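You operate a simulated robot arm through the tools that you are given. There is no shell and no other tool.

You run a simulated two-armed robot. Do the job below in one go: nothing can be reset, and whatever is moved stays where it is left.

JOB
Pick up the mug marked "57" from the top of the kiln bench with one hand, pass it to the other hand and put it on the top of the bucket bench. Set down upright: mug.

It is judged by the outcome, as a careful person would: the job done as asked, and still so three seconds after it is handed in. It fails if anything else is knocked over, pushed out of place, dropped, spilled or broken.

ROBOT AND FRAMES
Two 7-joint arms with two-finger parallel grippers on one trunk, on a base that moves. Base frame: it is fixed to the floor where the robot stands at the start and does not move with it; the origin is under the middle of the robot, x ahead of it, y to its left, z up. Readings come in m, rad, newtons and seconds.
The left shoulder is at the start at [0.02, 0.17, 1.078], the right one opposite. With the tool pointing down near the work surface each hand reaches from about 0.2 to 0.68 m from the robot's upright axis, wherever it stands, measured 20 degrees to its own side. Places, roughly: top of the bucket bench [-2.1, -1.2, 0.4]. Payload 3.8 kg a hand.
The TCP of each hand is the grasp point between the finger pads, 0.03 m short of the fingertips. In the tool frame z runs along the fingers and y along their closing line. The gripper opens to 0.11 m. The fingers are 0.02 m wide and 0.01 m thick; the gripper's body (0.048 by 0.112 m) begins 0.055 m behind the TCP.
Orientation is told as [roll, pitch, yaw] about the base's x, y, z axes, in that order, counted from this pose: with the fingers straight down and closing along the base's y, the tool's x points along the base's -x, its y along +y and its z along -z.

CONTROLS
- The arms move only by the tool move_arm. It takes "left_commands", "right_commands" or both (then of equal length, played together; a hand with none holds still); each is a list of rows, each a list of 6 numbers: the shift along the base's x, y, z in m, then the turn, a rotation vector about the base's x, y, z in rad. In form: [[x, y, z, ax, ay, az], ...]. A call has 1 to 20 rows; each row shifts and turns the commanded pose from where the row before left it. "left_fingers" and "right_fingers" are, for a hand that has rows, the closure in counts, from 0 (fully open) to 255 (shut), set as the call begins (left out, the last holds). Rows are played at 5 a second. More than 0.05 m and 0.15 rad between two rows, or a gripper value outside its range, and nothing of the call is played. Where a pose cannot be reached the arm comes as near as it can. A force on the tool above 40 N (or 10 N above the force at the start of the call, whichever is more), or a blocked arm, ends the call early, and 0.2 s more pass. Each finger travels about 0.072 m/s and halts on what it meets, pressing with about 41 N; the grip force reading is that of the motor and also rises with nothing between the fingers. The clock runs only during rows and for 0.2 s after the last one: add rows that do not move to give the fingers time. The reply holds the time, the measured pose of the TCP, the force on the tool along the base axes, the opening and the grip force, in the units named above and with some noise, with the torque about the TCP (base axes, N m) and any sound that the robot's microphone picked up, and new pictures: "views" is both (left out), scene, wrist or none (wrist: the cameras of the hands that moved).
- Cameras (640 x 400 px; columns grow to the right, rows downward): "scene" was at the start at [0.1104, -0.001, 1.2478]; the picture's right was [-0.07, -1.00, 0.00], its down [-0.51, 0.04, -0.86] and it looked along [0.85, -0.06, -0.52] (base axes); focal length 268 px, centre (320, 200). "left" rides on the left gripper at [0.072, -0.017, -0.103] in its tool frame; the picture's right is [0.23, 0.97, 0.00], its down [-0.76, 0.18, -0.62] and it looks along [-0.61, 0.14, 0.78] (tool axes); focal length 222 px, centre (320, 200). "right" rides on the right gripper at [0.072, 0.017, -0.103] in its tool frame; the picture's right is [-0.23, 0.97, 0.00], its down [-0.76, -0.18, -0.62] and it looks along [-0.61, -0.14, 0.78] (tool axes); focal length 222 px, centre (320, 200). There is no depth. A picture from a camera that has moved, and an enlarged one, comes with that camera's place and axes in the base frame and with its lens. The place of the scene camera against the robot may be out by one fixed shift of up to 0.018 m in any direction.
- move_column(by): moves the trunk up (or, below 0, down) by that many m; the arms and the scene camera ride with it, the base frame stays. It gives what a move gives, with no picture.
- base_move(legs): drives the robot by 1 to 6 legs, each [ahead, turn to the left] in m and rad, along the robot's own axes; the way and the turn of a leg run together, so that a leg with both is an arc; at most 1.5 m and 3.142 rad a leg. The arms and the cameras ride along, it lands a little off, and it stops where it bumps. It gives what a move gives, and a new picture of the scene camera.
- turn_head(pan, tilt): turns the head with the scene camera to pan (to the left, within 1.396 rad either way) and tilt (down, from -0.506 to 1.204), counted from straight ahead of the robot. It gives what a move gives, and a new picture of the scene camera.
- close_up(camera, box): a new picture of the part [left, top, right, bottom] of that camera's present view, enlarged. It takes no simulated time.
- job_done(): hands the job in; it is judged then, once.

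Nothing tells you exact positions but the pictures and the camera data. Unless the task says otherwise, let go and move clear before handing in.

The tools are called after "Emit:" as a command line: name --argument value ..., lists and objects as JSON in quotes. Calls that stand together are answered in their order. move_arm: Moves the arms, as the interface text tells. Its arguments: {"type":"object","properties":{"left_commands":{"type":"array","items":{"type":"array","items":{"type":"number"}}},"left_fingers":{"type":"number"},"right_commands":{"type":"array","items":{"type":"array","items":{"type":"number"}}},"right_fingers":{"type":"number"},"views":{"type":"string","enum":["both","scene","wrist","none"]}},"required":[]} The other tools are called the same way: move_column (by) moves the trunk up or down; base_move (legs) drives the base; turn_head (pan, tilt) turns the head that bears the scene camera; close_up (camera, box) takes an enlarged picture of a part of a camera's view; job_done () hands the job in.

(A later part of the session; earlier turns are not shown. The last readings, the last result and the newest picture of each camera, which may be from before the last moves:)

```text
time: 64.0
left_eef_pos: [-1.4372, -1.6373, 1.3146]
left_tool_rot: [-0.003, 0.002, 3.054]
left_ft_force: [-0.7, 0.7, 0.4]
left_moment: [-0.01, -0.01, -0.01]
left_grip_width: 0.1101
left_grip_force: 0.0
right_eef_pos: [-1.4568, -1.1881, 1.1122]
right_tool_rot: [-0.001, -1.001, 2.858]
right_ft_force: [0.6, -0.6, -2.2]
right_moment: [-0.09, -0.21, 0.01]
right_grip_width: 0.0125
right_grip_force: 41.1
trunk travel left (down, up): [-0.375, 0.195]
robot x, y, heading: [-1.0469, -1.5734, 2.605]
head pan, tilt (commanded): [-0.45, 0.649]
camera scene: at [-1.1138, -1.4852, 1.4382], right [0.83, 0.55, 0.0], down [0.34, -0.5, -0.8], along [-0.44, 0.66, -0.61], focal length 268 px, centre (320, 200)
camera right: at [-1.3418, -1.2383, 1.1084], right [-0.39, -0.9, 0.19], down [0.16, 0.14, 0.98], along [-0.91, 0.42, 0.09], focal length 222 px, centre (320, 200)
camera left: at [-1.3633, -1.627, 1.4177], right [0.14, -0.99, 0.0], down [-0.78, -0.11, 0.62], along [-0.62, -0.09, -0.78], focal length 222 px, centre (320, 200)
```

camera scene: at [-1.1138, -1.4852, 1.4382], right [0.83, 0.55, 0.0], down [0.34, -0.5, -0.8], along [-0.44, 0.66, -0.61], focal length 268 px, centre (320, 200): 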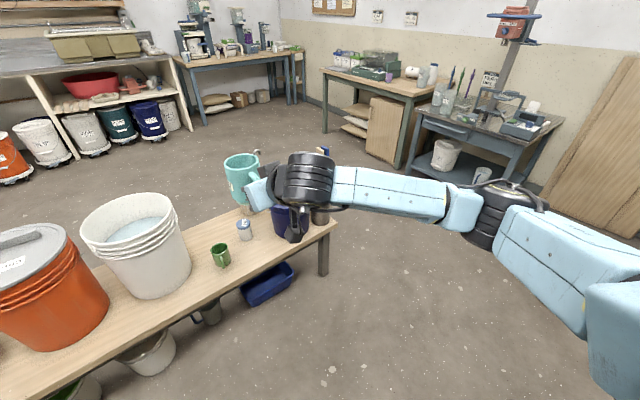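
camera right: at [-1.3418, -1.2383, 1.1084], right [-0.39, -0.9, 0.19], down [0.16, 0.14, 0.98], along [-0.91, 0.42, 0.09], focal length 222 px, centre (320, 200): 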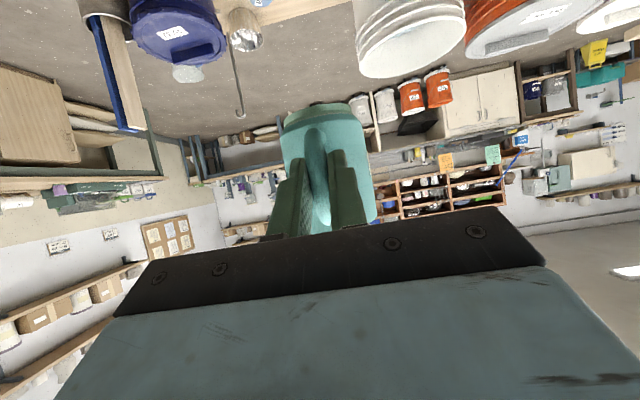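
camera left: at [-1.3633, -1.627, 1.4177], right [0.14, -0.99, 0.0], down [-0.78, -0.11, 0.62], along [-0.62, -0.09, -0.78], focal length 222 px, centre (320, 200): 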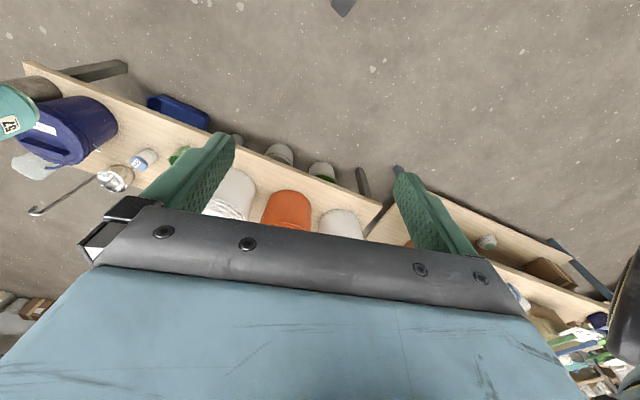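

The right hand now points straight into the bench with the mug upright. I'll zoom in on the landing area from the scene and left cameras.

Emit:
close_up --camera "scene" --box '[180, 190, 340, 290]'

Emit:
close_up --camera "left" --box '[0, 60, 256, 220]'

Emit:
close_up --camera "right" --box '[60, 0, 380, 200]'

```text
4.00 times, centred on (260, 240) of scene
camera zoom: at [-1.1138, -1.4852, 1.4382], right [0.83, 0.55, 0.0], down [0.34, -0.5, -0.8], along [-0.44, 0.66, -0.61], focal length 1072 px, centre (560, 40)
```

zoom: 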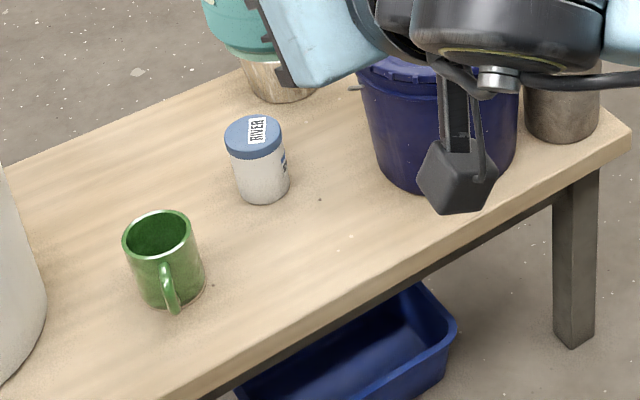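

```text
2.50 times, centred on (128, 140) of left
camera zoom: at [-1.3633, -1.627, 1.4177], right [0.14, -0.99, 0.0], down [-0.78, -0.11, 0.62], along [-0.62, -0.09, -0.78], focal length 555 px, centre (800, 350)
```

zoom: 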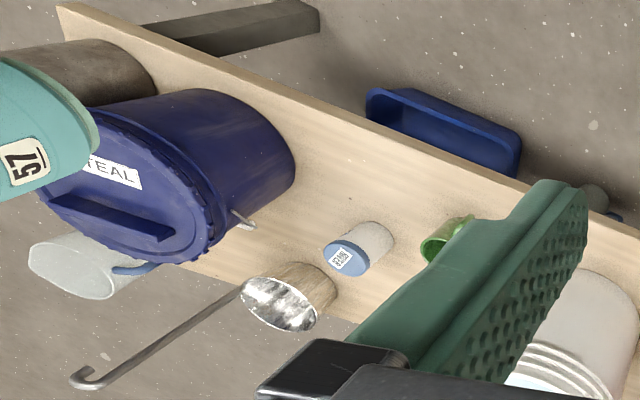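

```text
2.00 times, centred on (220, 100) of right
camera zoom: at [-1.3418, -1.2383, 1.1084], right [-0.39, -0.9, 0.19], down [0.16, 0.14, 0.98], along [-0.91, 0.42, 0.09], focal length 444 px, centre (520, 400)
```

zoom: 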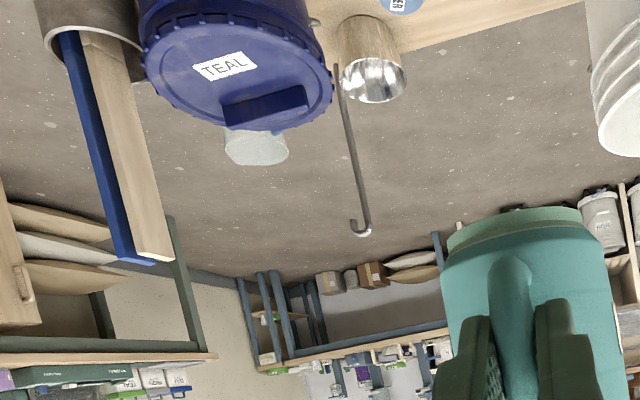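

The landing spot is clear: about 0.45 m along from the right corner and 0.10 m in from the front edge. It lies between the green mug, the "RIVER" jar and the blue bucket. I'll drive forward 0.44 m with the trunk still raised.

Emit:
base_move --legs '[[0.44, 0]]'

```text
time: 66.7
left_eef_pos: [-1.8195, -1.4074, 1.315]
left_tool_rot: [-0.004, 0.003, 3.049]
left_ft_force: [0.0, 0.2, -0.1]
left_moment: [0.0, 0.0, 0.03]
left_grip_width: 0.1102
left_grip_force: 0.1
right_eef_pos: [-1.8358, -0.9569, 1.1119]
right_tool_rot: [-0.004, -0.999, 2.851]
right_ft_force: [-0.6, -0.1, -2.9]
right_moment: [-0.05, -0.18, -0.03]
right_grip_width: 0.0124
right_grip_force: 41.0
trunk travel left (down, up): [-0.375, 0.195]
robot x, y, heading: [-1.4281, -1.3459, 2.598]
head pan, tilt (commanded): [-0.45, 0.649]
camera scene: at [-1.4947, -1.258, 1.4383], right [0.84, 0.55, 0.0], down [0.33, -0.51, -0.8], along [-0.44, 0.67, -0.6], focal length 268 px, centre (320, 200)
```

scene: 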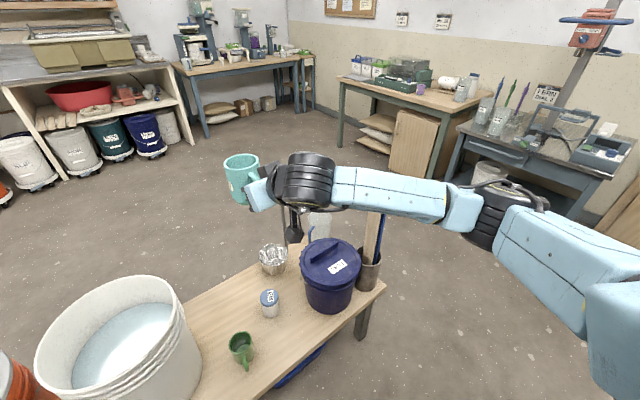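

Emit:
close_up --camera "scene" --box '[190, 230, 400, 390]'

Emit:
close_up --camera "scene" --box '[200, 140, 300, 220]'

```text
2.50 times, centred on (295, 310) of scene
camera zoom: at [-1.4947, -1.258, 1.4383], right [0.84, 0.55, 0.0], down [0.33, -0.51, -0.8], along [-0.44, 0.67, -0.6], focal length 670 px, centre (382, -75)
```

zoom: 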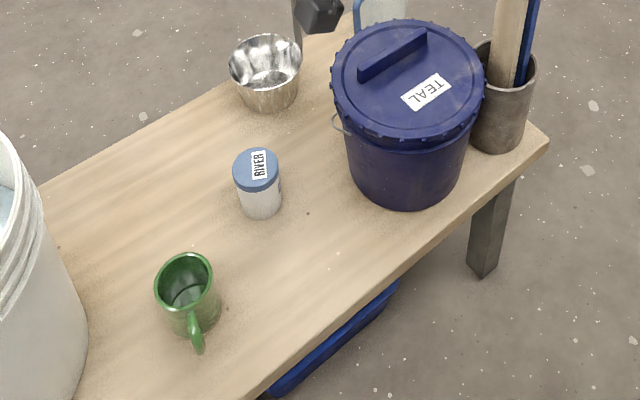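

```text
5.00 times, centred on (250, 180) of scene
camera zoom: at [-1.4947, -1.258, 1.4383], right [0.84, 0.55, 0.0], down [0.33, -0.51, -0.8], along [-0.44, 0.67, -0.6], focal length 1339 px, centre (670, 300)
```

zoom: 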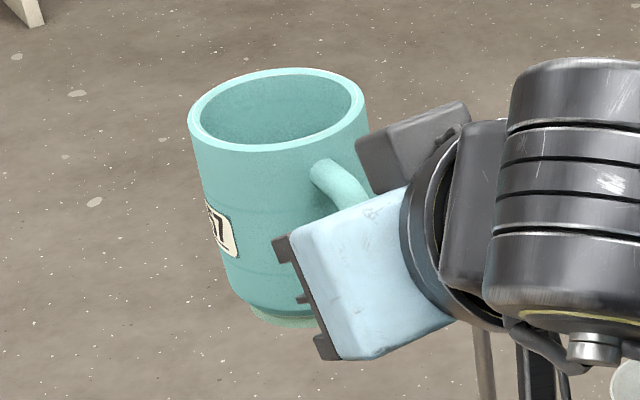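

The landing spot measures about [-1.854, -0.906] with at least 7 cm clearance to every neighbour. I'll shift the right hand over it while still high, then lower the trunk.

Emit:
move_arm --right_commands '[[0.017, 0.0103, 0, 0, 0, 0], [0.017, 0.0103, 0, 0, 0, 0], [0.017, 0.0103, 0, 0, 0, 0], [0, 0, 0, 0, 0, 0]]' --views "none"

Emit:
move_column --by -0.25

Emit:
turn_head --pan -0.35 --tilt 0.85

```text
time: 67.7
left_eef_pos: [-1.8192, -1.4071, 1.3153]
left_tool_rot: [-0.003, 0.002, 3.047]
left_ft_force: [0.5, -0.7, 0.3]
left_moment: [0.01, -0.01, 0.02]
left_grip_width: 0.1099
left_grip_force: 0.1
right_eef_pos: [-1.7856, -0.9278, 1.1132]
right_tool_rot: [-0.003, -1.0, 2.853]
right_ft_force: [0.0, -0.8, -2.7]
right_moment: [-0.07, -0.19, 0.02]
right_grip_width: 0.0126
right_grip_force: 40.9
trunk travel left (down, up): [-0.375, 0.195]
robot x, y, heading: [-1.4279, -1.3444, 2.601]
head pan, tilt (commanded): [-0.45, 0.649]
```

```text
time: 70.3
left_eef_pos: [-1.8189, -1.4074, 1.0652]
left_tool_rot: [-0.004, 0.001, 3.048]
left_ft_force: [0.2, 0.1, 0.0]
left_moment: [0.03, 0.02, -0.04]
left_grip_width: 0.11
left_grip_force: 0.0
right_eef_pos: [-1.7854, -0.9287, 0.8637]
right_tool_rot: [-0.005, -0.998, 2.852]
right_ft_force: [-0.1, -0.4, -2.9]
right_moment: [-0.06, -0.2, -0.03]
right_grip_width: 0.0123
right_grip_force: 41.4
trunk travel left (down, up): [-0.125, 0.445]
robot x, y, heading: [-1.4277, -1.3466, 2.602]
head pan, tilt (commanded): [-0.45, 0.649]
```

```text
time: 71.0
left_eef_pos: [-1.8186, -1.4075, 1.0653]
left_tool_rot: [-0.004, 0.001, 3.047]
left_ft_force: [-0.5, 0.6, 0.7]
left_moment: [0.0, 0.01, 0.01]
left_grip_width: 0.1103
left_grip_force: 0.1
right_eef_pos: [-1.7854, -0.9279, 0.8627]
right_tool_rot: [-0.003, -0.998, 2.853]
right_ft_force: [0.8, -0.3, -2.2]
right_moment: [-0.03, -0.2, -0.02]
right_grip_width: 0.0124
right_grip_force: 40.7
trunk travel left (down, up): [-0.125, 0.445]
robot x, y, heading: [-1.4274, -1.3479, 2.602]
head pan, tilt (commanded): [-0.351, 0.85]
camera scene: at [-1.4957, -1.27, 1.1717], right [0.78, 0.63, 0.0], down [0.47, -0.58, -0.66], along [-0.41, 0.51, -0.75], focal length 268 px, centre (320, 200)
```

scene: 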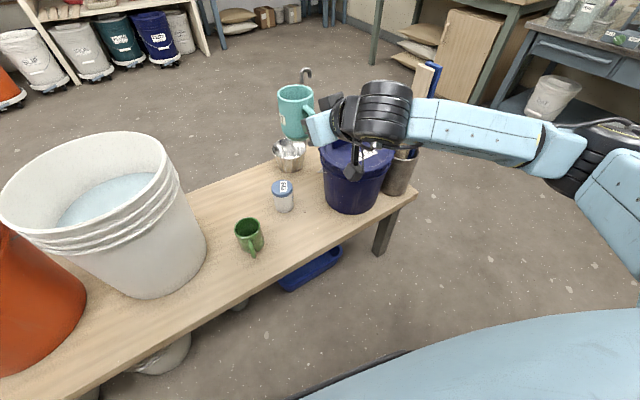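

Projection confirms the mug is heading for the clear patch in front of the "RIVER" jar. I'll lower the trunk the rest of the way and then lower the arm partway.

Emit:
move_column --by -0.12

Emit:
move_arm --right_commands '[[0, 0, -0.03, 0, 0, 0], [0, 0, -0.03, 0, 0, 0], [0, 0, -0.03, 0, 0, 0], [0, 0, -0.03, 0, 0, 0], [0, 0, 0, 0, 0, 0]]'

```text
time: 72.5
left_eef_pos: [-1.8185, -1.4071, 0.9449]
left_tool_rot: [-0.003, 0.002, 3.048]
left_ft_force: [-0.3, -0.6, 0.6]
left_moment: [-0.02, 0.02, -0.01]
left_grip_width: 0.1101
left_grip_force: 0.1
right_eef_pos: [-1.7851, -0.9269, 0.7425]
right_tool_rot: [-0.004, -0.999, 2.851]
right_ft_force: [0.1, -0.9, -3.0]
right_moment: [-0.04, -0.2, 0.0]
right_grip_width: 0.0123
right_grip_force: 41.1
trunk travel left (down, up): [-0.005, 0.565]
robot x, y, heading: [-1.4296, -1.3476, 2.6]
head pan, tilt (commanded): [-0.351, 0.85]
```

```text
time: 73.7
left_eef_pos: [-1.8185, -1.4079, 0.9444]
left_tool_rot: [-0.003, 0.001, 3.049]
left_ft_force: [0.5, -0.4, -0.9]
left_moment: [0.0, 0.02, 0.0]
left_grip_width: 0.1102
left_grip_force: 0.0
right_eef_pos: [-1.7857, -0.9284, 0.6619]
right_tool_rot: [-0.001, -0.996, 2.854]
right_ft_force: [-0.2, 0.3, -3.9]
right_moment: [-0.06, -0.22, 0.0]
right_grip_width: 0.0127
right_grip_force: 41.2
right hand out of reach, approached as far as the arm can: row 3, 4
trunk travel left (down, up): [-0.005, 0.565]
robot x, y, heading: [-1.4265, -1.3477, 2.6]
head pan, tilt (commanded): [-0.351, 0.85]
camera scene: at [-1.4957, -1.2701, 1.0517], right [0.78, 0.63, 0.0], down [0.47, -0.58, -0.66], along [-0.41, 0.51, -0.75], focal length 268 px, centre (320, 200)
camera right: at [-1.6697, -0.9801, 0.6595], right [-0.4, -0.9, 0.19], down [0.16, 0.14, 0.98], along [-0.9, 0.42, 0.08], focal length 222 px, centre (320, 200)
```

scene: 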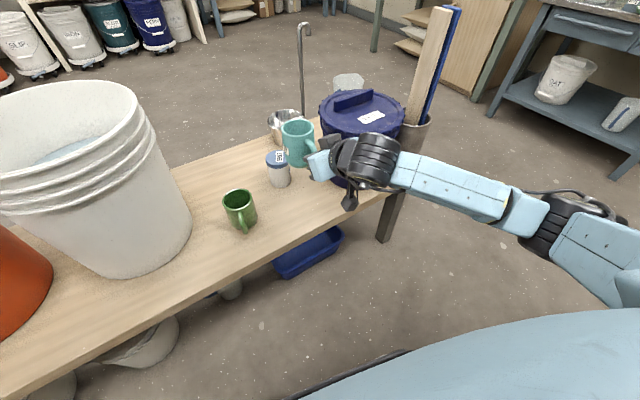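
right: 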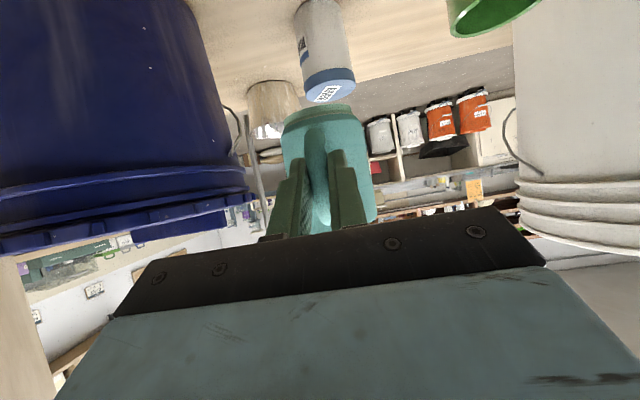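

The arm stops at about z 0.66 in this posture; the mug is still about 0.2 m above the bench and clear of everything. I'll look at the right arm's posture to decide how to get lower.

Emit:
turn_head --pan -1.0 --tilt 0.75

```text
time: 74.7
left_eef_pos: [-1.8177, -1.4081, 0.9448]
left_tool_rot: [-0.001, 0.003, 3.048]
left_ft_force: [0.3, -0.2, -0.5]
left_moment: [-0.03, 0.0, -0.01]
left_grip_width: 0.1102
left_grip_force: 0.1
right_eef_pos: [-1.7852, -0.928, 0.6633]
right_tool_rot: [-0.002, -0.996, 2.854]
right_ft_force: [0.2, -0.3, -2.8]
right_moment: [-0.08, -0.19, 0.05]
right_grip_width: 0.0124
right_grip_force: 40.8
trunk travel left (down, up): [-0.005, 0.565]
robot x, y, heading: [-1.4279, -1.3464, 2.602]
head pan, tilt (commanded): [-1.0, 0.75]
camera scene: at [-1.4492, -1.248, 1.0597], right [1.0, 0.03, 0.0], down [0.02, -0.68, -0.73], along [-0.02, 0.73, -0.68], focal length 268 px, centre (320, 200)
```

scene: 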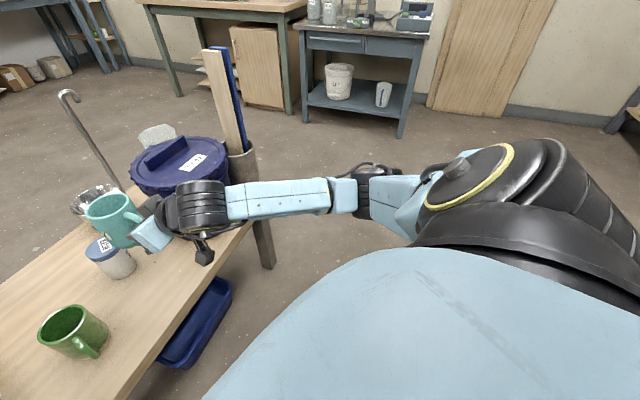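

The elbow sits out to the right and the posture seems to be running into a joint limit rather than lacking reach. I'll back off 0.45 m from the bench so I can find a lower posture in open space.

Emit:
base_move --legs '[[-0.45, 0]]'

Emit:
turn_head --pan -0.45 --tilt 0.75

```text
time: 77.5
left_eef_pos: [-1.4341, -1.6385, 0.9452]
left_tool_rot: [-0.004, 0.002, 3.048]
left_ft_force: [0.0, -0.8, -0.6]
left_moment: [0.01, 0.01, 0.03]
left_grip_width: 0.1102
left_grip_force: 0.1
right_eef_pos: [-1.4012, -1.1588, 0.6641]
right_tool_rot: [-0.003, -0.996, 2.855]
right_ft_force: [0.7, -0.4, -2.4]
right_moment: [-0.06, -0.19, 0.01]
right_grip_width: 0.0124
right_grip_force: 40.5
trunk travel left (down, up): [-0.005, 0.565]
robot x, y, heading: [-1.0463, -1.577, 2.597]
head pan, tilt (commanded): [-1.0, 0.75]
camera scene: at [-1.0651, -1.4781, 1.0597], right [1.0, 0.03, 0.0], down [0.02, -0.68, -0.73], along [-0.02, 0.73, -0.68], focal length 268 px, centre (320, 200)
```

scene: 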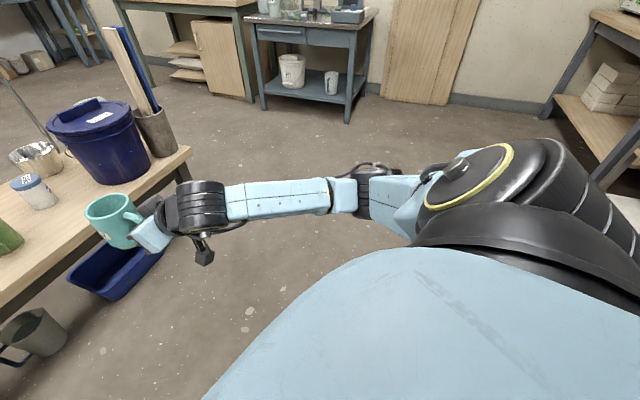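

```text
time: 78.4
left_eef_pos: [-1.4332, -1.6383, 0.9445]
left_tool_rot: [-0.005, 0.001, 3.05]
left_ft_force: [-0.3, 0.8, 0.5]
left_moment: [-0.02, -0.02, 0.0]
left_grip_width: 0.1098
left_grip_force: 0.1
right_eef_pos: [-1.4013, -1.1593, 0.663]
right_tool_rot: [-0.003, -0.996, 2.853]
right_ft_force: [0.6, 0.2, -2.5]
right_moment: [-0.06, -0.19, 0.01]
right_grip_width: 0.0124
right_grip_force: 41.2
trunk travel left (down, up): [-0.005, 0.565]
robot x, y, heading: [-1.0416, -1.5772, 2.602]
head pan, tilt (commanded): [-0.45, 0.75]
camera scene: at [-1.108, -1.4916, 1.0597], right [0.84, 0.55, 0.0], down [0.37, -0.57, -0.73], along [-0.4, 0.61, -0.68], focal length 268 px, centre (320, 200)
```

scene: 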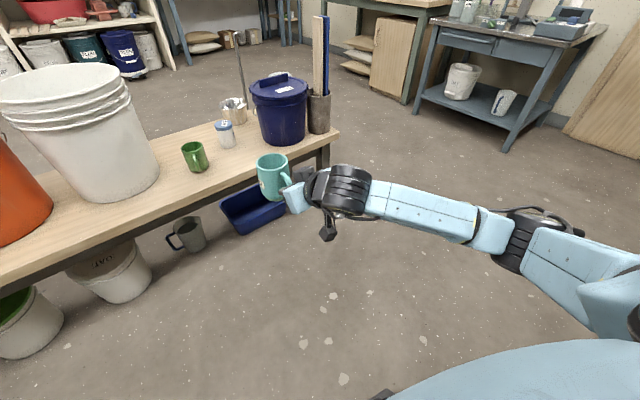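

In open space now, I'll probe: lower the hand while turning the tool to the left to find a posture that reaches lower.

Emit:
move_arm --right_commands '[[0, 0, 0, 0, 0, 0.14], [0, 0, 0, 0, 0, 0.14], [0, 0, -0.02, 0, 0, 0.14], [0, 0, -0.03, 0, 0, 0], [0, 0, -0.03, 0, 0, 0], [0, 0, -0.03, 0, 0, 0], [0, 0, 0, 0, 0, 0]]' --views "scene"

```text
time: 80.0
left_eef_pos: [-1.4345, -1.6383, 0.9437]
left_tool_rot: [-0.003, 0.001, 3.048]
left_ft_force: [0.0, -0.4, 0.2]
left_moment: [0.01, 0.0, 0.02]
left_grip_width: 0.1099
left_grip_force: 0.1
right_eef_pos: [-1.4017, -1.1575, 0.5541]
right_tool_rot: [0.0, -0.995, -3.009]
right_ft_force: [-0.4, 0.0, -2.6]
right_moment: [0.04, -0.2, 0.0]
right_grip_width: 0.0123
right_grip_force: 41.0
trunk travel left (down, up): [-0.005, 0.565]
robot x, y, heading: [-1.0446, -1.5758, 2.605]
head pan, tilt (commanded): [-0.45, 0.75]
camera scene: at [-1.108, -1.4917, 1.0597], right [0.84, 0.55, 0.0], down [0.37, -0.57, -0.73], along [-0.4, 0.61, -0.68], focal length 268 px, centre (320, 200)
```

scene: 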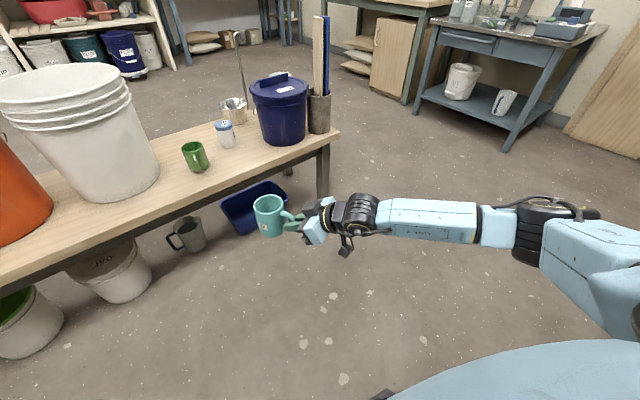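

That works: with the tool turned further left the hand reaches lower. I'll continue down a little more.

Emit:
move_arm --right_commands '[[0, 0, -0.02, 0, 0, 0.07], [0, 0, -0.03, 0, 0, 0], [0, 0, -0.03, 0, 0, 0], [0, 0, -0.03, 0, 0, 0], [0, 0, -0.02, 0, 0, 0], [0, 0, 0, 0, 0, 0]]' --views "scene"

```text
time: 81.4
left_eef_pos: [-1.4341, -1.6391, 0.9459]
left_tool_rot: [-0.003, 0.002, 3.049]
left_ft_force: [-0.3, 0.2, -0.2]
left_moment: [0.02, 0.02, 0.01]
left_grip_width: 0.11
left_grip_force: 0.1
right_eef_pos: [-1.4019, -1.1574, 0.423]
right_tool_rot: [-0.003, -0.997, -2.939]
right_ft_force: [-0.7, -0.4, -2.4]
right_moment: [0.02, -0.22, 0.01]
right_grip_width: 0.0125
right_grip_force: 40.9
trunk travel left (down, up): [-0.005, 0.565]
robot x, y, heading: [-1.0429, -1.5748, 2.604]
head pan, tilt (commanded): [-0.45, 0.75]
camera scene: at [-1.108, -1.4917, 1.0597], right [0.84, 0.55, 0.0], down [0.37, -0.57, -0.73], along [-0.4, 0.61, -0.68], focal length 268 px, centre (320, 200)
```

scene: 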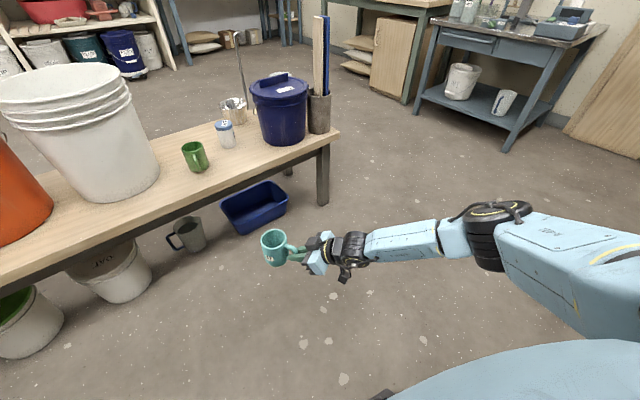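

The posture reaches z 0.42 easily, which is low enough. I'll raise the hand back to about 0.565 and drive in 0.46 m so the mug ends above the free patch, approaching from the front edge.

Emit:
move_arm --right_commands '[[0, 0, 0.03, 0, 0, 0], [0, 0, 0.04, 0, 0, 0], [0, 0, 0.04, 0, 0, 0], [0, 0, 0.03, 0, 0, 0], [0, 0, 0, 0, 0, 0]]' --views "none"

Emit:
base_move --legs '[[0.3, 0]]'

```text
time: 82.6
left_eef_pos: [-1.4334, -1.6381, 0.9455]
left_tool_rot: [-0.004, 0.001, 3.05]
left_ft_force: [-0.5, -0.1, -0.1]
left_moment: [-0.01, -0.01, -0.01]
left_grip_width: 0.11
left_grip_force: 0.0
right_eef_pos: [-1.4024, -1.1582, 0.563]
right_tool_rot: [-0.003, -0.997, -2.941]
right_ft_force: [0.2, 0.4, -3.0]
right_moment: [0.04, -0.22, -0.01]
right_grip_width: 0.0125
right_grip_force: 40.8
trunk travel left (down, up): [-0.005, 0.565]
robot x, y, heading: [-1.0423, -1.5773, 2.6]
head pan, tilt (commanded): [-0.45, 0.75]
```

```text
time: 84.7
left_eef_pos: [-1.6883, -1.4854, 0.9458]
left_tool_rot: [-0.002, 0.002, 3.047]
left_ft_force: [-0.5, 1.1, 0.5]
left_moment: [0.05, -0.01, 0.02]
left_grip_width: 0.1097
left_grip_force: 0.2
right_eef_pos: [-1.6549, -1.0062, 0.5619]
right_tool_rot: [-0.001, -0.997, -2.94]
right_ft_force: [-0.4, 0.5, -2.3]
right_moment: [0.03, -0.19, 0.02]
right_grip_width: 0.0125
right_grip_force: 40.5
trunk travel left (down, up): [-0.005, 0.565]
robot x, y, heading: [-1.2976, -1.425, 2.593]
head pan, tilt (commanded): [-0.45, 0.75]
camera scene: at [-1.361, -1.3399, 1.0597], right [0.84, 0.55, 0.0], down [0.37, -0.57, -0.73], along [-0.4, 0.61, -0.68], focal length 268 px, centre (320, 200)
```

scene: 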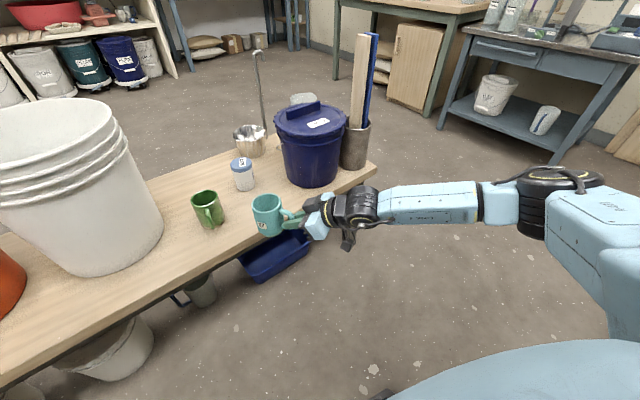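

The mug is just outside the front edge and well clear. I'll zoom in to refine the layout before moving the last bit.

Emit:
close_up --camera "scene" --box '[170, 120, 390, 260]'

Emit:
close_up --camera "right" --box '[60, 0, 640, 240]'

```text
2.86 times, centred on (280, 190) of scene
camera zoom: at [-1.361, -1.3399, 1.0597], right [0.84, 0.55, 0.0], down [0.37, -0.57, -0.73], along [-0.4, 0.61, -0.68], focal length 765 px, centre (434, 229)
```

zoom: 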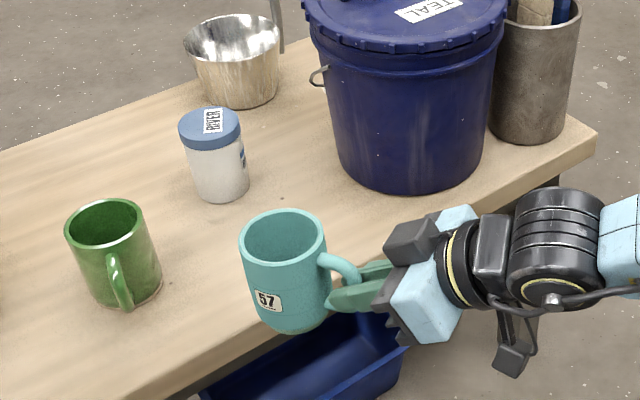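

```text
1.10 times, centred on (350, 120) of right
camera zoom: at [-1.5284, -0.9968, 0.5589], right [0.07, -0.98, 0.19], down [0.07, 0.2, 0.98], along [-0.99, -0.06, 0.08], focal length 245 px, centre (287, 288)
```

zoom: 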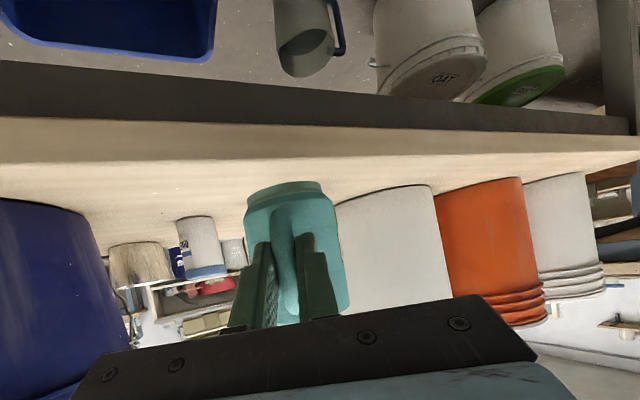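

Emit:
close_up --camera "right" --box '[220, 60, 420, 200]'

Emit:
close_up --camera "right" --box '[60, 60, 260, 200]'

```text
2.86 times, centred on (320, 130) of right
camera zoom: at [-1.5284, -0.9968, 0.5589], right [0.07, -0.98, 0.19], down [0.07, 0.2, 0.98], along [-0.99, -0.06, 0.08], focal length 635 px, centre (320, 400)
```

zoom: 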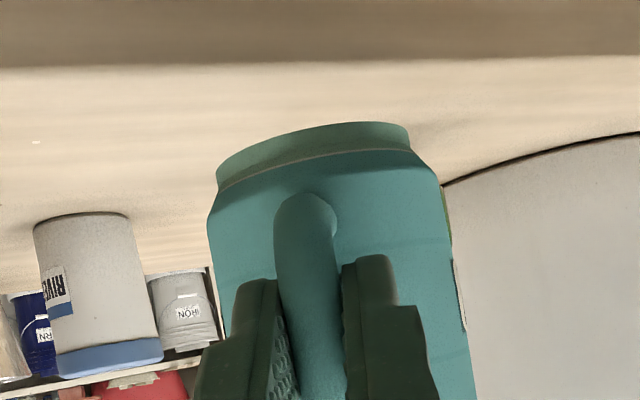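

```text
2.86 times, centred on (160, 130) of right
camera zoom: at [-1.5284, -0.9968, 0.5589], right [0.07, -0.98, 0.19], down [0.07, 0.2, 0.98], along [-0.99, -0.06, 0.08], focal length 635 px, centre (777, 400)
```

zoom: 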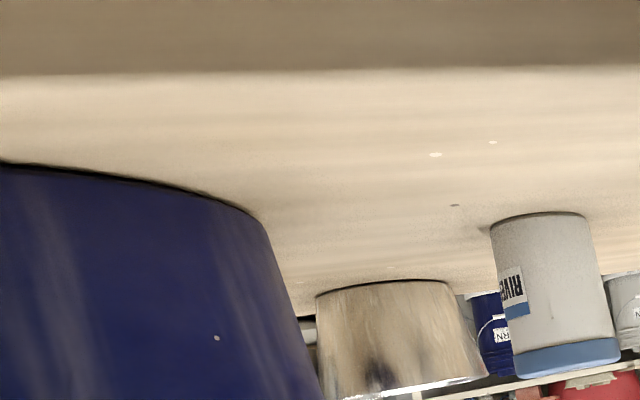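

Combining views, the bench top is nearer z 0.455, and the best free spot for the mug is about [-1.834, -0.939]. I'll drive forward the last 0.13 m with the mug about 6 cm above the bench top.

Emit:
base_move --legs '[[0.13, 0]]'

```text
time: 85.9
left_eef_pos: [-1.7999, -1.4183, 0.9451]
left_tool_rot: [-0.004, 0.001, 3.045]
left_ft_force: [-0.3, -0.4, -0.3]
left_moment: [0.01, 0.01, -0.01]
left_grip_width: 0.11
left_grip_force: 0.0
right_eef_pos: [-1.7662, -0.938, 0.5623]
right_tool_rot: [-0.002, -0.995, -2.942]
right_ft_force: [-0.4, 0.2, -3.0]
right_moment: [0.04, -0.17, -0.01]
right_grip_width: 0.0124
right_grip_force: 41.5
trunk travel left (down, up): [-0.005, 0.565]
robot x, y, heading: [-1.4051, -1.3613, 2.599]
head pan, tilt (commanded): [-0.45, 0.75]
camera scene: at [-1.4726, -1.2725, 1.0597], right [0.84, 0.55, 0.0], down [0.37, -0.57, -0.73], along [-0.4, 0.61, -0.68], focal length 268 px, centre (320, 200)
```

scene: 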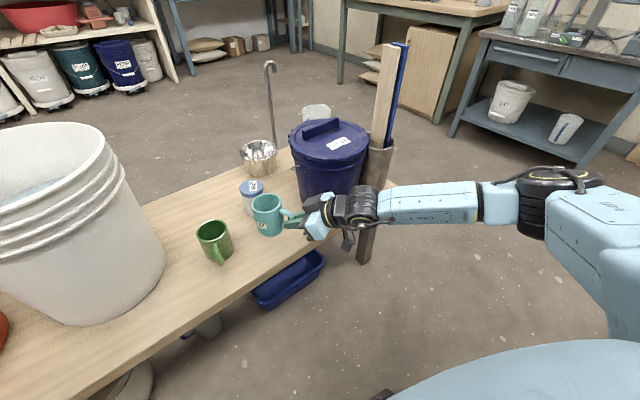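

Emit:
close_up --camera "scene" --box '[180, 150, 400, 290]'

Emit:
close_up --camera "right" --box '[60, 0, 640, 240]'

Emit:
turn_head --pan -0.45 --tilt 1.0

```text
2.86 times, centred on (290, 220) of scene
camera zoom: at [-1.4726, -1.2725, 1.0597], right [0.84, 0.55, 0.0], down [0.37, -0.57, -0.73], along [-0.4, 0.61, -0.68], focal length 765 px, centre (406, 143)
```

zoom: 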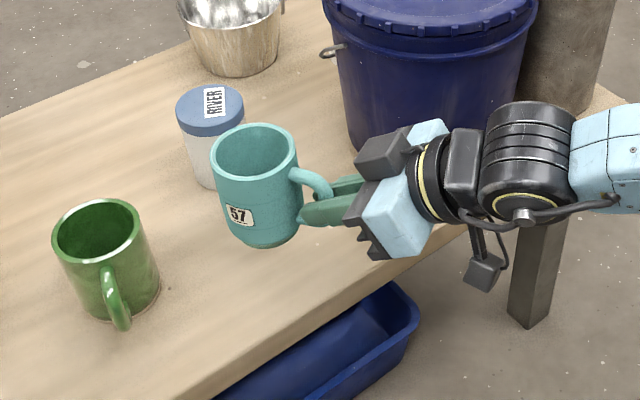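

```text
1.10 times, centred on (350, 120) of right
camera zoom: at [-1.6392, -0.9292, 0.5588], right [0.07, -0.98, 0.19], down [0.07, 0.2, 0.98], along [-0.99, -0.05, 0.08], focal length 245 px, centre (287, 288)
```

zoom: 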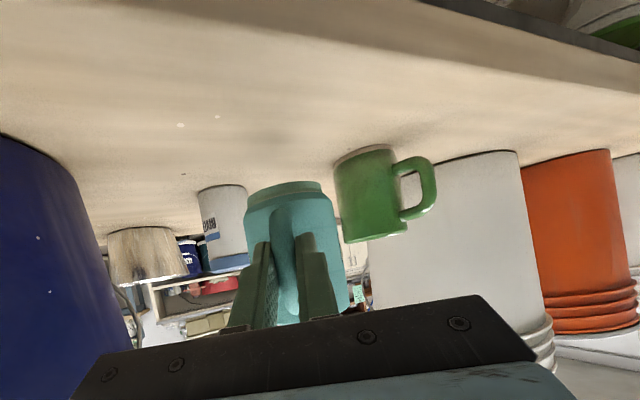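

```text
time: 86.7
left_eef_pos: [-1.7993, -1.4178, 0.9438]
left_tool_rot: [-0.004, 0.003, 3.044]
left_ft_force: [-0.2, -0.6, 0.7]
left_moment: [0.0, 0.02, 0.01]
left_grip_width: 0.1101
left_grip_force: 0.1
right_eef_pos: [-1.7659, -0.9386, 0.5623]
right_tool_rot: [-0.001, -0.995, -2.942]
right_ft_force: [-0.1, -1.3, -3.1]
right_moment: [0.03, -0.2, -0.01]
right_grip_width: 0.0125
right_grip_force: 41.3
trunk travel left (down, up): [-0.005, 0.565]
robot x, y, heading: [-1.4114, -1.3577, 2.6]
head pan, tilt (commanded): [-0.45, 1.0]
camera scene: at [-1.4653, -1.2836, 1.0406], right [0.84, 0.55, 0.0], down [0.46, -0.7, -0.54], along [-0.3, 0.45, -0.84], focal length 268 px, centre (320, 200)
```

scene: 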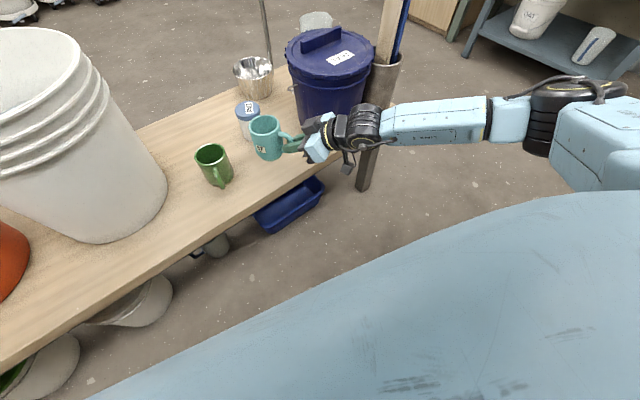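

The mug hovers over the free patch. I'll shift it 1 cm away from the green mug and lower it close to the surface.

Emit:
move_arm --right_commands '[[0.0015, 0.006, 0, 0, 0, 0], [0.0015, 0.006, -0.01, 0, 0, 0], [0, 0, -0.015, 0, 0, 0], [0, 0, -0.012, 0, 0, 0], [0, 0, 0, 0, 0, 0]]'

Emit:
close_up --camera "right" --box '[60, 0, 640, 240]'

Emit:
close_up --camera "scene" --box '[180, 70, 380, 210]'

```text
time: 87.9
left_eef_pos: [-1.8003, -1.4185, 0.945]
left_tool_rot: [-0.003, 0.001, 3.044]
left_ft_force: [-0.4, -0.6, 0.2]
left_moment: [-0.02, 0.01, 0.01]
left_grip_width: 0.1097
left_grip_force: 0.0
right_eef_pos: [-1.7633, -0.9282, 0.5244]
right_tool_rot: [-0.001, -0.995, -2.942]
right_ft_force: [-0.3, -0.1, -3.4]
right_moment: [0.05, -0.17, -0.02]
right_grip_width: 0.0123
right_grip_force: 41.4
trunk travel left (down, up): [-0.005, 0.565]
robot x, y, heading: [-1.4069, -1.3651, 2.599]
head pan, tilt (commanded): [-0.45, 1.0]
camera scene: at [-1.4653, -1.2836, 1.0406], right [0.84, 0.55, 0.0], down [0.46, -0.71, -0.54], along [-0.29, 0.45, -0.84], focal length 268 px, centre (320, 200)
camera right: at [-1.6364, -0.9177, 0.5214], right [0.07, -0.98, 0.19], down [0.07, 0.19, 0.98], along [-0.99, -0.05, 0.08], focal length 222 px, centre (320, 200)
```

scene: 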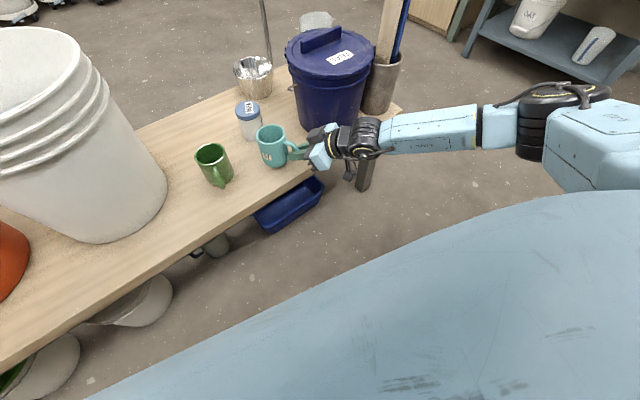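
right: 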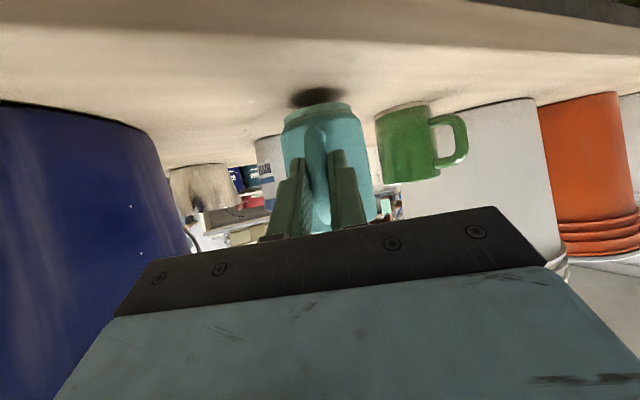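

```text
1.10 times, centred on (350, 120) of right
camera zoom: at [-1.6364, -0.9177, 0.5214], right [0.07, -0.98, 0.19], down [0.07, 0.19, 0.98], along [-0.99, -0.05, 0.08], focal length 245 px, centre (287, 288)
```

zoom: 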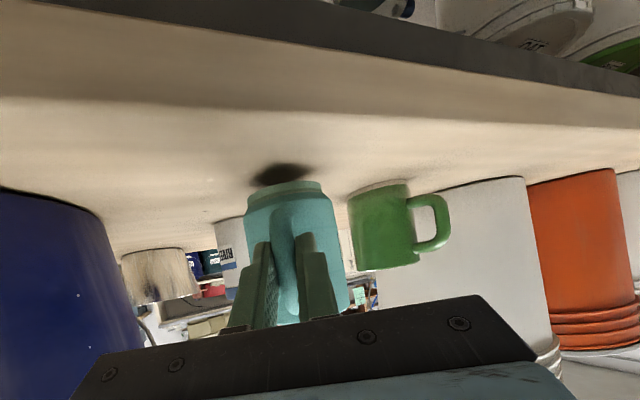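

```text
2.86 times, centred on (280, 140) of scene
camera zoom: at [-1.4653, -1.2836, 1.0406], right [0.84, 0.55, 0.0], down [0.46, -0.71, -0.54], along [-0.29, 0.45, -0.84], focal length 765 px, centre (434, 371)
```

zoom: 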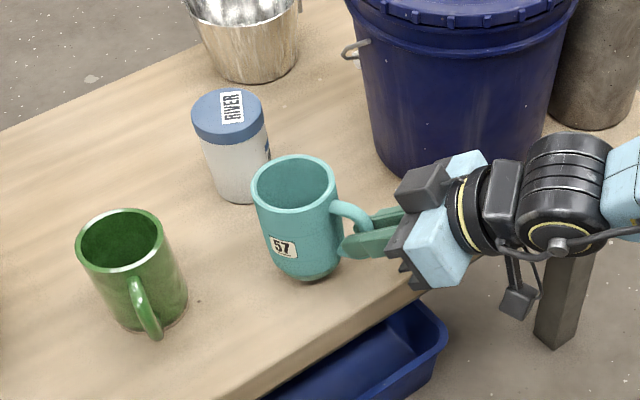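

The mug's contact shadow shows it is only about 1–2 cm above the wood, with clear space around. I'll creep down in small steps, watching the force.

Emit:
move_arm --right_commands '[[0, 0, -0.005, 0, 0, 0], [0, 0, -0.005, 0, 0, 0], [0, 0, 0, 0, 0, 0]]' --views "wrist"

Emit:
close_up --camera "right" --box '[240, 60, 400, 160]'

```text
time: 88.7
left_eef_pos: [-1.7995, -1.4174, 0.9457]
left_tool_rot: [-0.004, 0.002, 3.043]
left_ft_force: [0.0, -0.1, -0.8]
left_moment: [0.01, 0.0, 0.01]
left_grip_width: 0.11
left_grip_force: 0.1
right_eef_pos: [-1.7636, -0.9254, 0.516]
right_tool_rot: [-0.003, -0.995, -2.945]
right_ft_force: [-0.1, -0.4, -3.0]
right_moment: [0.05, -0.2, 0.02]
right_grip_width: 0.0126
right_grip_force: 41.0
trunk travel left (down, up): [-0.005, 0.565]
robot x, y, heading: [-1.4117, -1.359, 2.596]
head pan, tilt (commanded): [-0.45, 1.0]
camera right: at [-1.6362, -0.917, 0.5116], right [0.07, -0.98, 0.19], down [0.07, 0.2, 0.98], along [-0.99, -0.05, 0.08], focal length 222 px, centre (320, 200)
```

right: 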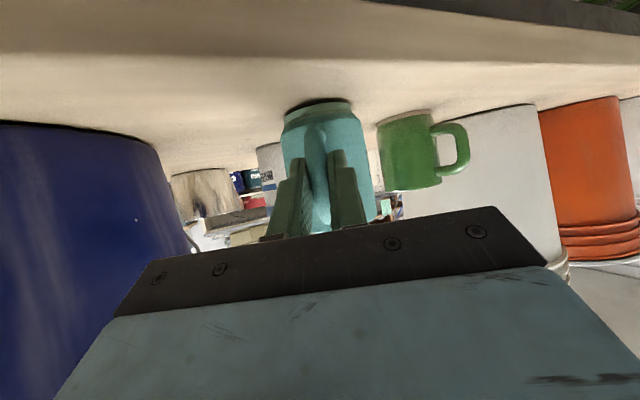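

```text
4.00 times, centred on (320, 110) of right
camera zoom: at [-1.6362, -0.917, 0.5116], right [0.07, -0.98, 0.19], down [0.07, 0.2, 0.98], along [-0.99, -0.05, 0.08], focal length 888 px, centre (320, 560)
```

zoom: 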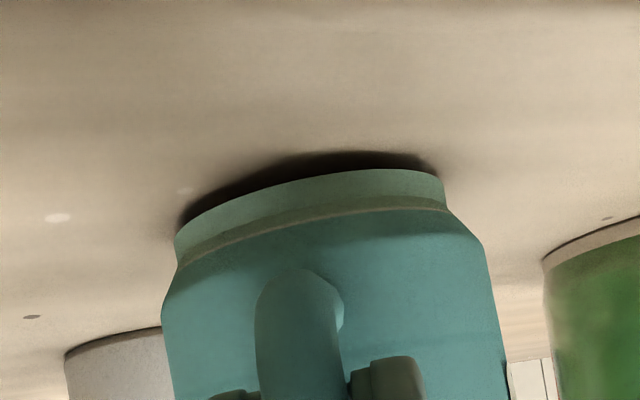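

The gap is only a few millimetres. I'll continue with 2 mm steps.

Emit:
move_arm --right_commands '[[0, 0, -0.0025, 0, 0, 0], [0, 0, 0, 0, 0, 0]]' --views "none"

Emit:
move_arm --right_commands '[[0, 0, -0.002, 0, 0, 0], [0, 0, 0, 0, 0, 0]]' --views "none"

Emit:
close_up --camera "right" --box '[240, 60, 400, 160]'

```text
time: 89.3
left_eef_pos: [-1.7988, -1.4162, 0.9443]
left_tool_rot: [-0.004, 0.001, 3.044]
left_ft_force: [0.1, 0.0, 0.8]
left_moment: [0.01, 0.02, -0.01]
left_grip_width: 0.11
left_grip_force: 0.0
right_eef_pos: [-1.7641, -0.9263, 0.5125]
right_tool_rot: [-0.002, -0.995, -2.945]
right_ft_force: [-0.7, 0.0, -3.6]
right_moment: [0.05, -0.23, -0.01]
right_grip_width: 0.0128
right_grip_force: 40.8
trunk travel left (down, up): [-0.005, 0.565]
robot x, y, heading: [-1.4066, -1.3588, 2.599]
head pan, tilt (commanded): [-0.45, 1.0]
```

```text
time: 89.9
left_eef_pos: [-1.799, -1.4191, 0.9459]
left_tool_rot: [-0.005, -0.003, 3.044]
left_ft_force: [-0.6, 1.0, -0.7]
left_moment: [0.0, 0.02, 0.01]
left_grip_width: 0.1103
left_grip_force: 0.2
right_eef_pos: [-1.763, -0.9256, 0.5131]
right_tool_rot: [-0.002, -1.0, -2.943]
right_ft_force: [1.8, -0.2, 2.2]
right_moment: [-0.03, 0.16, -0.02]
right_grip_width: 0.0123
right_grip_force: 41.3
trunk travel left (down, up): [-0.005, 0.565]
robot x, y, heading: [-1.4123, -1.3582, 2.598]
head pan, tilt (commanded): [-0.45, 1.0]
```

```text
4.00 times, centred on (320, 110) of right
camera zoom: at [-1.6371, -0.9175, 0.5081], right [0.07, -0.98, 0.19], down [0.07, 0.19, 0.98], along [-0.99, -0.05, 0.09], focal length 888 px, centre (320, 560)
```

zoom: 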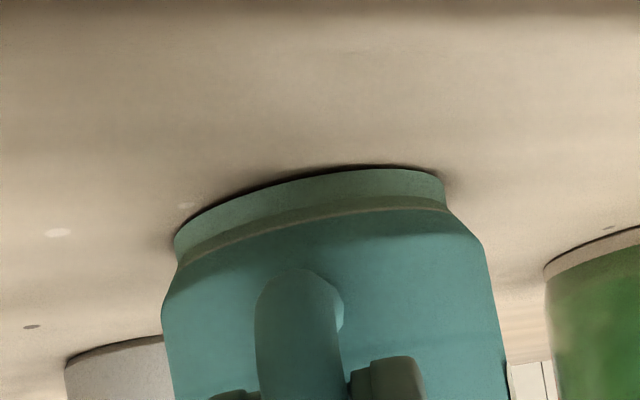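

The mug has touched down (vertical force went from -3 N to +2 N). I'll open the right fingers moderately to release the handle.

Emit:
move_arm --right_commands '[[0, 0, 0, 0, 0, 0], [0, 0, 0, 0, 0, 0], [0, 0, 0, 0, 0, 0], [0, 0, 0, 0, 0, 0]]' --right_fingers 139

Emit:
close_up --camera "right" --box '[220, 60, 420, 240]'

Emit:
close_up --camera "scene" --box '[180, 70, 380, 210]'

```text
time: 90.9
left_eef_pos: [-1.7986, -1.4169, 0.9456]
left_tool_rot: [-0.002, 0.0, 3.045]
left_ft_force: [-0.3, 0.2, -0.2]
left_moment: [-0.04, -0.03, 0.03]
left_grip_width: 0.1097
left_grip_force: 0.1
right_eef_pos: [-1.7639, -0.9258, 0.5109]
right_tool_rot: [-0.002, -0.995, -2.942]
right_ft_force: [0.0, 0.5, 0.1]
right_moment: [-0.02, -0.01, -0.01]
right_grip_width: 0.0499
right_grip_force: 0.0
trunk travel left (down, up): [-0.005, 0.565]
robot x, y, heading: [-1.4051, -1.3615, 2.604]
head pan, tilt (commanded): [-0.45, 1.0]
camera scene: at [-1.4651, -1.2837, 1.0406], right [0.84, 0.55, 0.0], down [0.46, -0.7, -0.54], along [-0.29, 0.45, -0.84], focal length 268 px, centre (320, 200)
camera right: at [-1.6368, -0.9176, 0.5076], right [0.07, -0.98, 0.19], down [0.07, 0.19, 0.98], along [-0.99, -0.05, 0.08], focal length 222 px, centre (320, 200)
```

scene: 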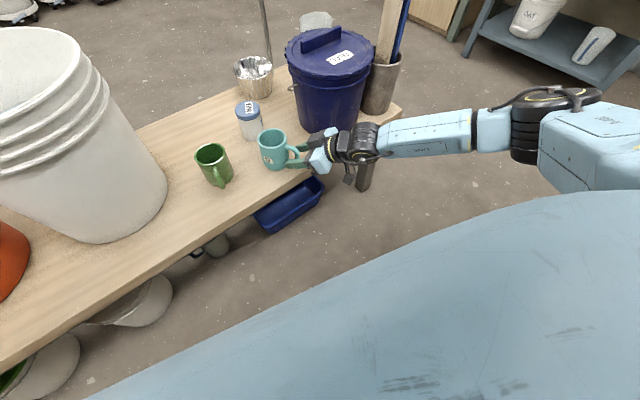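
right: 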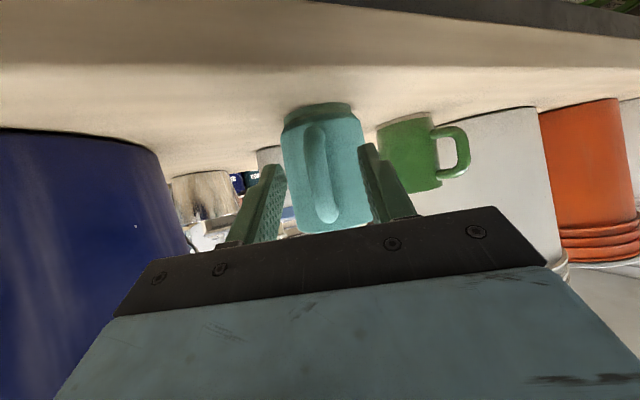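

```text
2.22 times, centred on (320, 150) of right
camera zoom: at [-1.6368, -0.9176, 0.5076], right [0.07, -0.98, 0.19], down [0.07, 0.19, 0.98], along [-0.99, -0.05, 0.08], focal length 494 px, centre (320, 311)
```

zoom: 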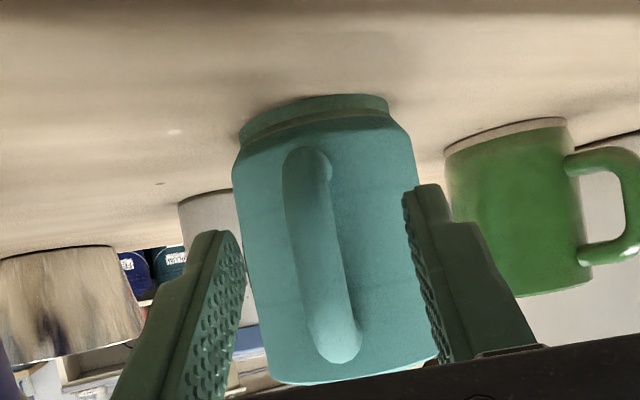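

```text
2.86 times, centred on (280, 140) of scene
camera zoom: at [-1.4651, -1.2837, 1.0406], right [0.84, 0.55, 0.0], down [0.46, -0.7, -0.54], along [-0.29, 0.45, -0.84], focal length 765 px, centre (434, 371)
```

zoom: 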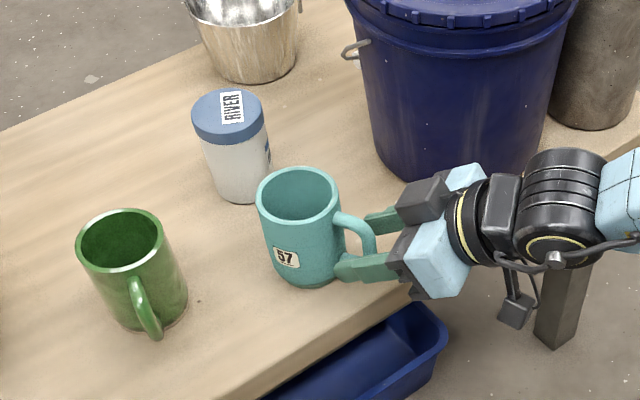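

Mug 57 stands upright on the bench with both fingers clear of its handle. I'll withdraw the right hand straight back along its tool axis.

Emit:
move_arm --right_commands '[[0.0123, 0.0025, 0.0082, 0, 0, 0], [0.0164, 0.0033, 0.0109, 0, 0, 0], [0.0206, 0.0042, 0.0136, 0, 0, 0], [0.0206, 0.0042, 0.0136, 0, 0, 0], [0.0206, 0.0042, 0.0136, 0, 0, 0], [0, 0, 0, 0, 0, 0]]'

Emit:
close_up --camera "scene" --box '[180, 70, 380, 210]'

```text
time: 92.3
left_eef_pos: [-1.7981, -1.4176, 0.9458]
left_tool_rot: [-0.002, 0.002, 3.045]
left_ft_force: [0.2, -0.2, 0.3]
left_moment: [-0.03, 0.05, -0.04]
left_grip_width: 0.1099
left_grip_force: 0.1
right_eef_pos: [-1.6726, -0.9072, 0.5716]
right_tool_rot: [-0.002, -0.996, -2.942]
right_ft_force: [-0.2, 0.3, -0.1]
right_moment: [0.01, 0.0, -0.02]
right_grip_width: 0.0502
right_grip_force: 0.0
trunk travel left (down, up): [-0.005, 0.565]
robot x, y, heading: [-1.407, -1.3578, 2.596]
head pan, tilt (commanded): [-0.45, 1.0]
camera scene: at [-1.4651, -1.2838, 1.0406], right [0.84, 0.55, 0.0], down [0.46, -0.7, -0.54], along [-0.3, 0.45, -0.84], focal length 268 px, centre (320, 200)
camera right: at [-1.5458, -0.8992, 0.5674], right [0.07, -0.98, 0.19], down [0.07, 0.19, 0.98], along [-0.99, -0.06, 0.08], focal length 222 px, centre (320, 200)
```

scene: 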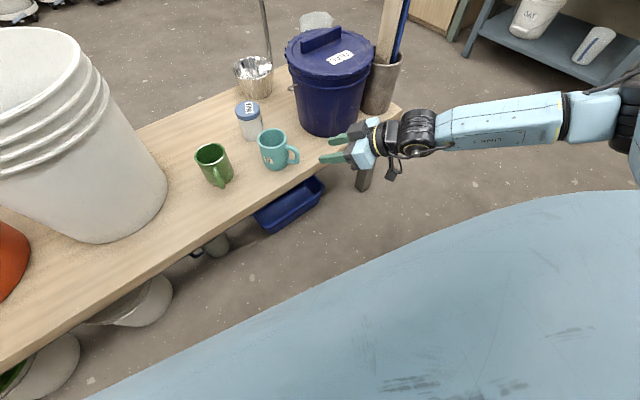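
right: 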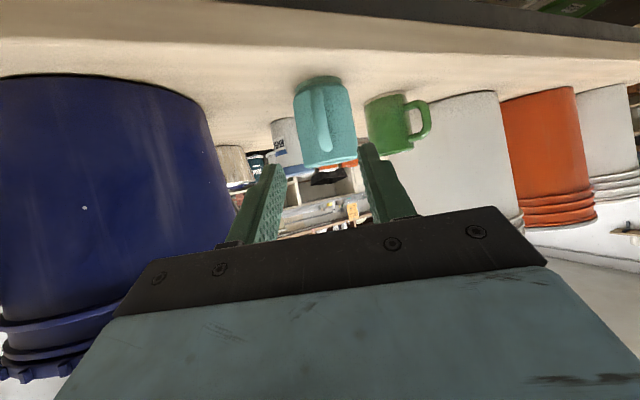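

```text
2.86 times, centred on (280, 140) of scene
camera zoom: at [-1.4651, -1.2838, 1.0406], right [0.84, 0.55, 0.0], down [0.46, -0.7, -0.54], along [-0.3, 0.45, -0.84], focal length 765 px, centre (434, 371)
```

zoom: 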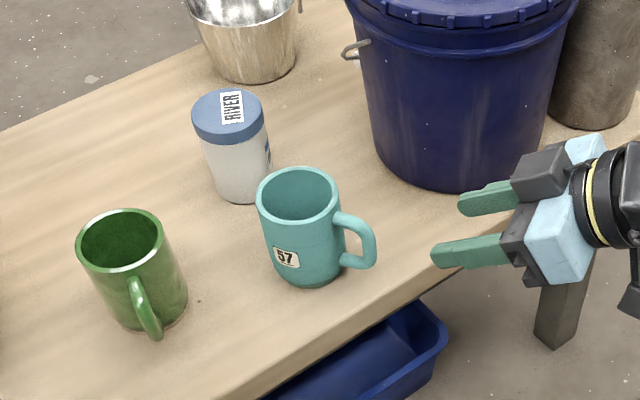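

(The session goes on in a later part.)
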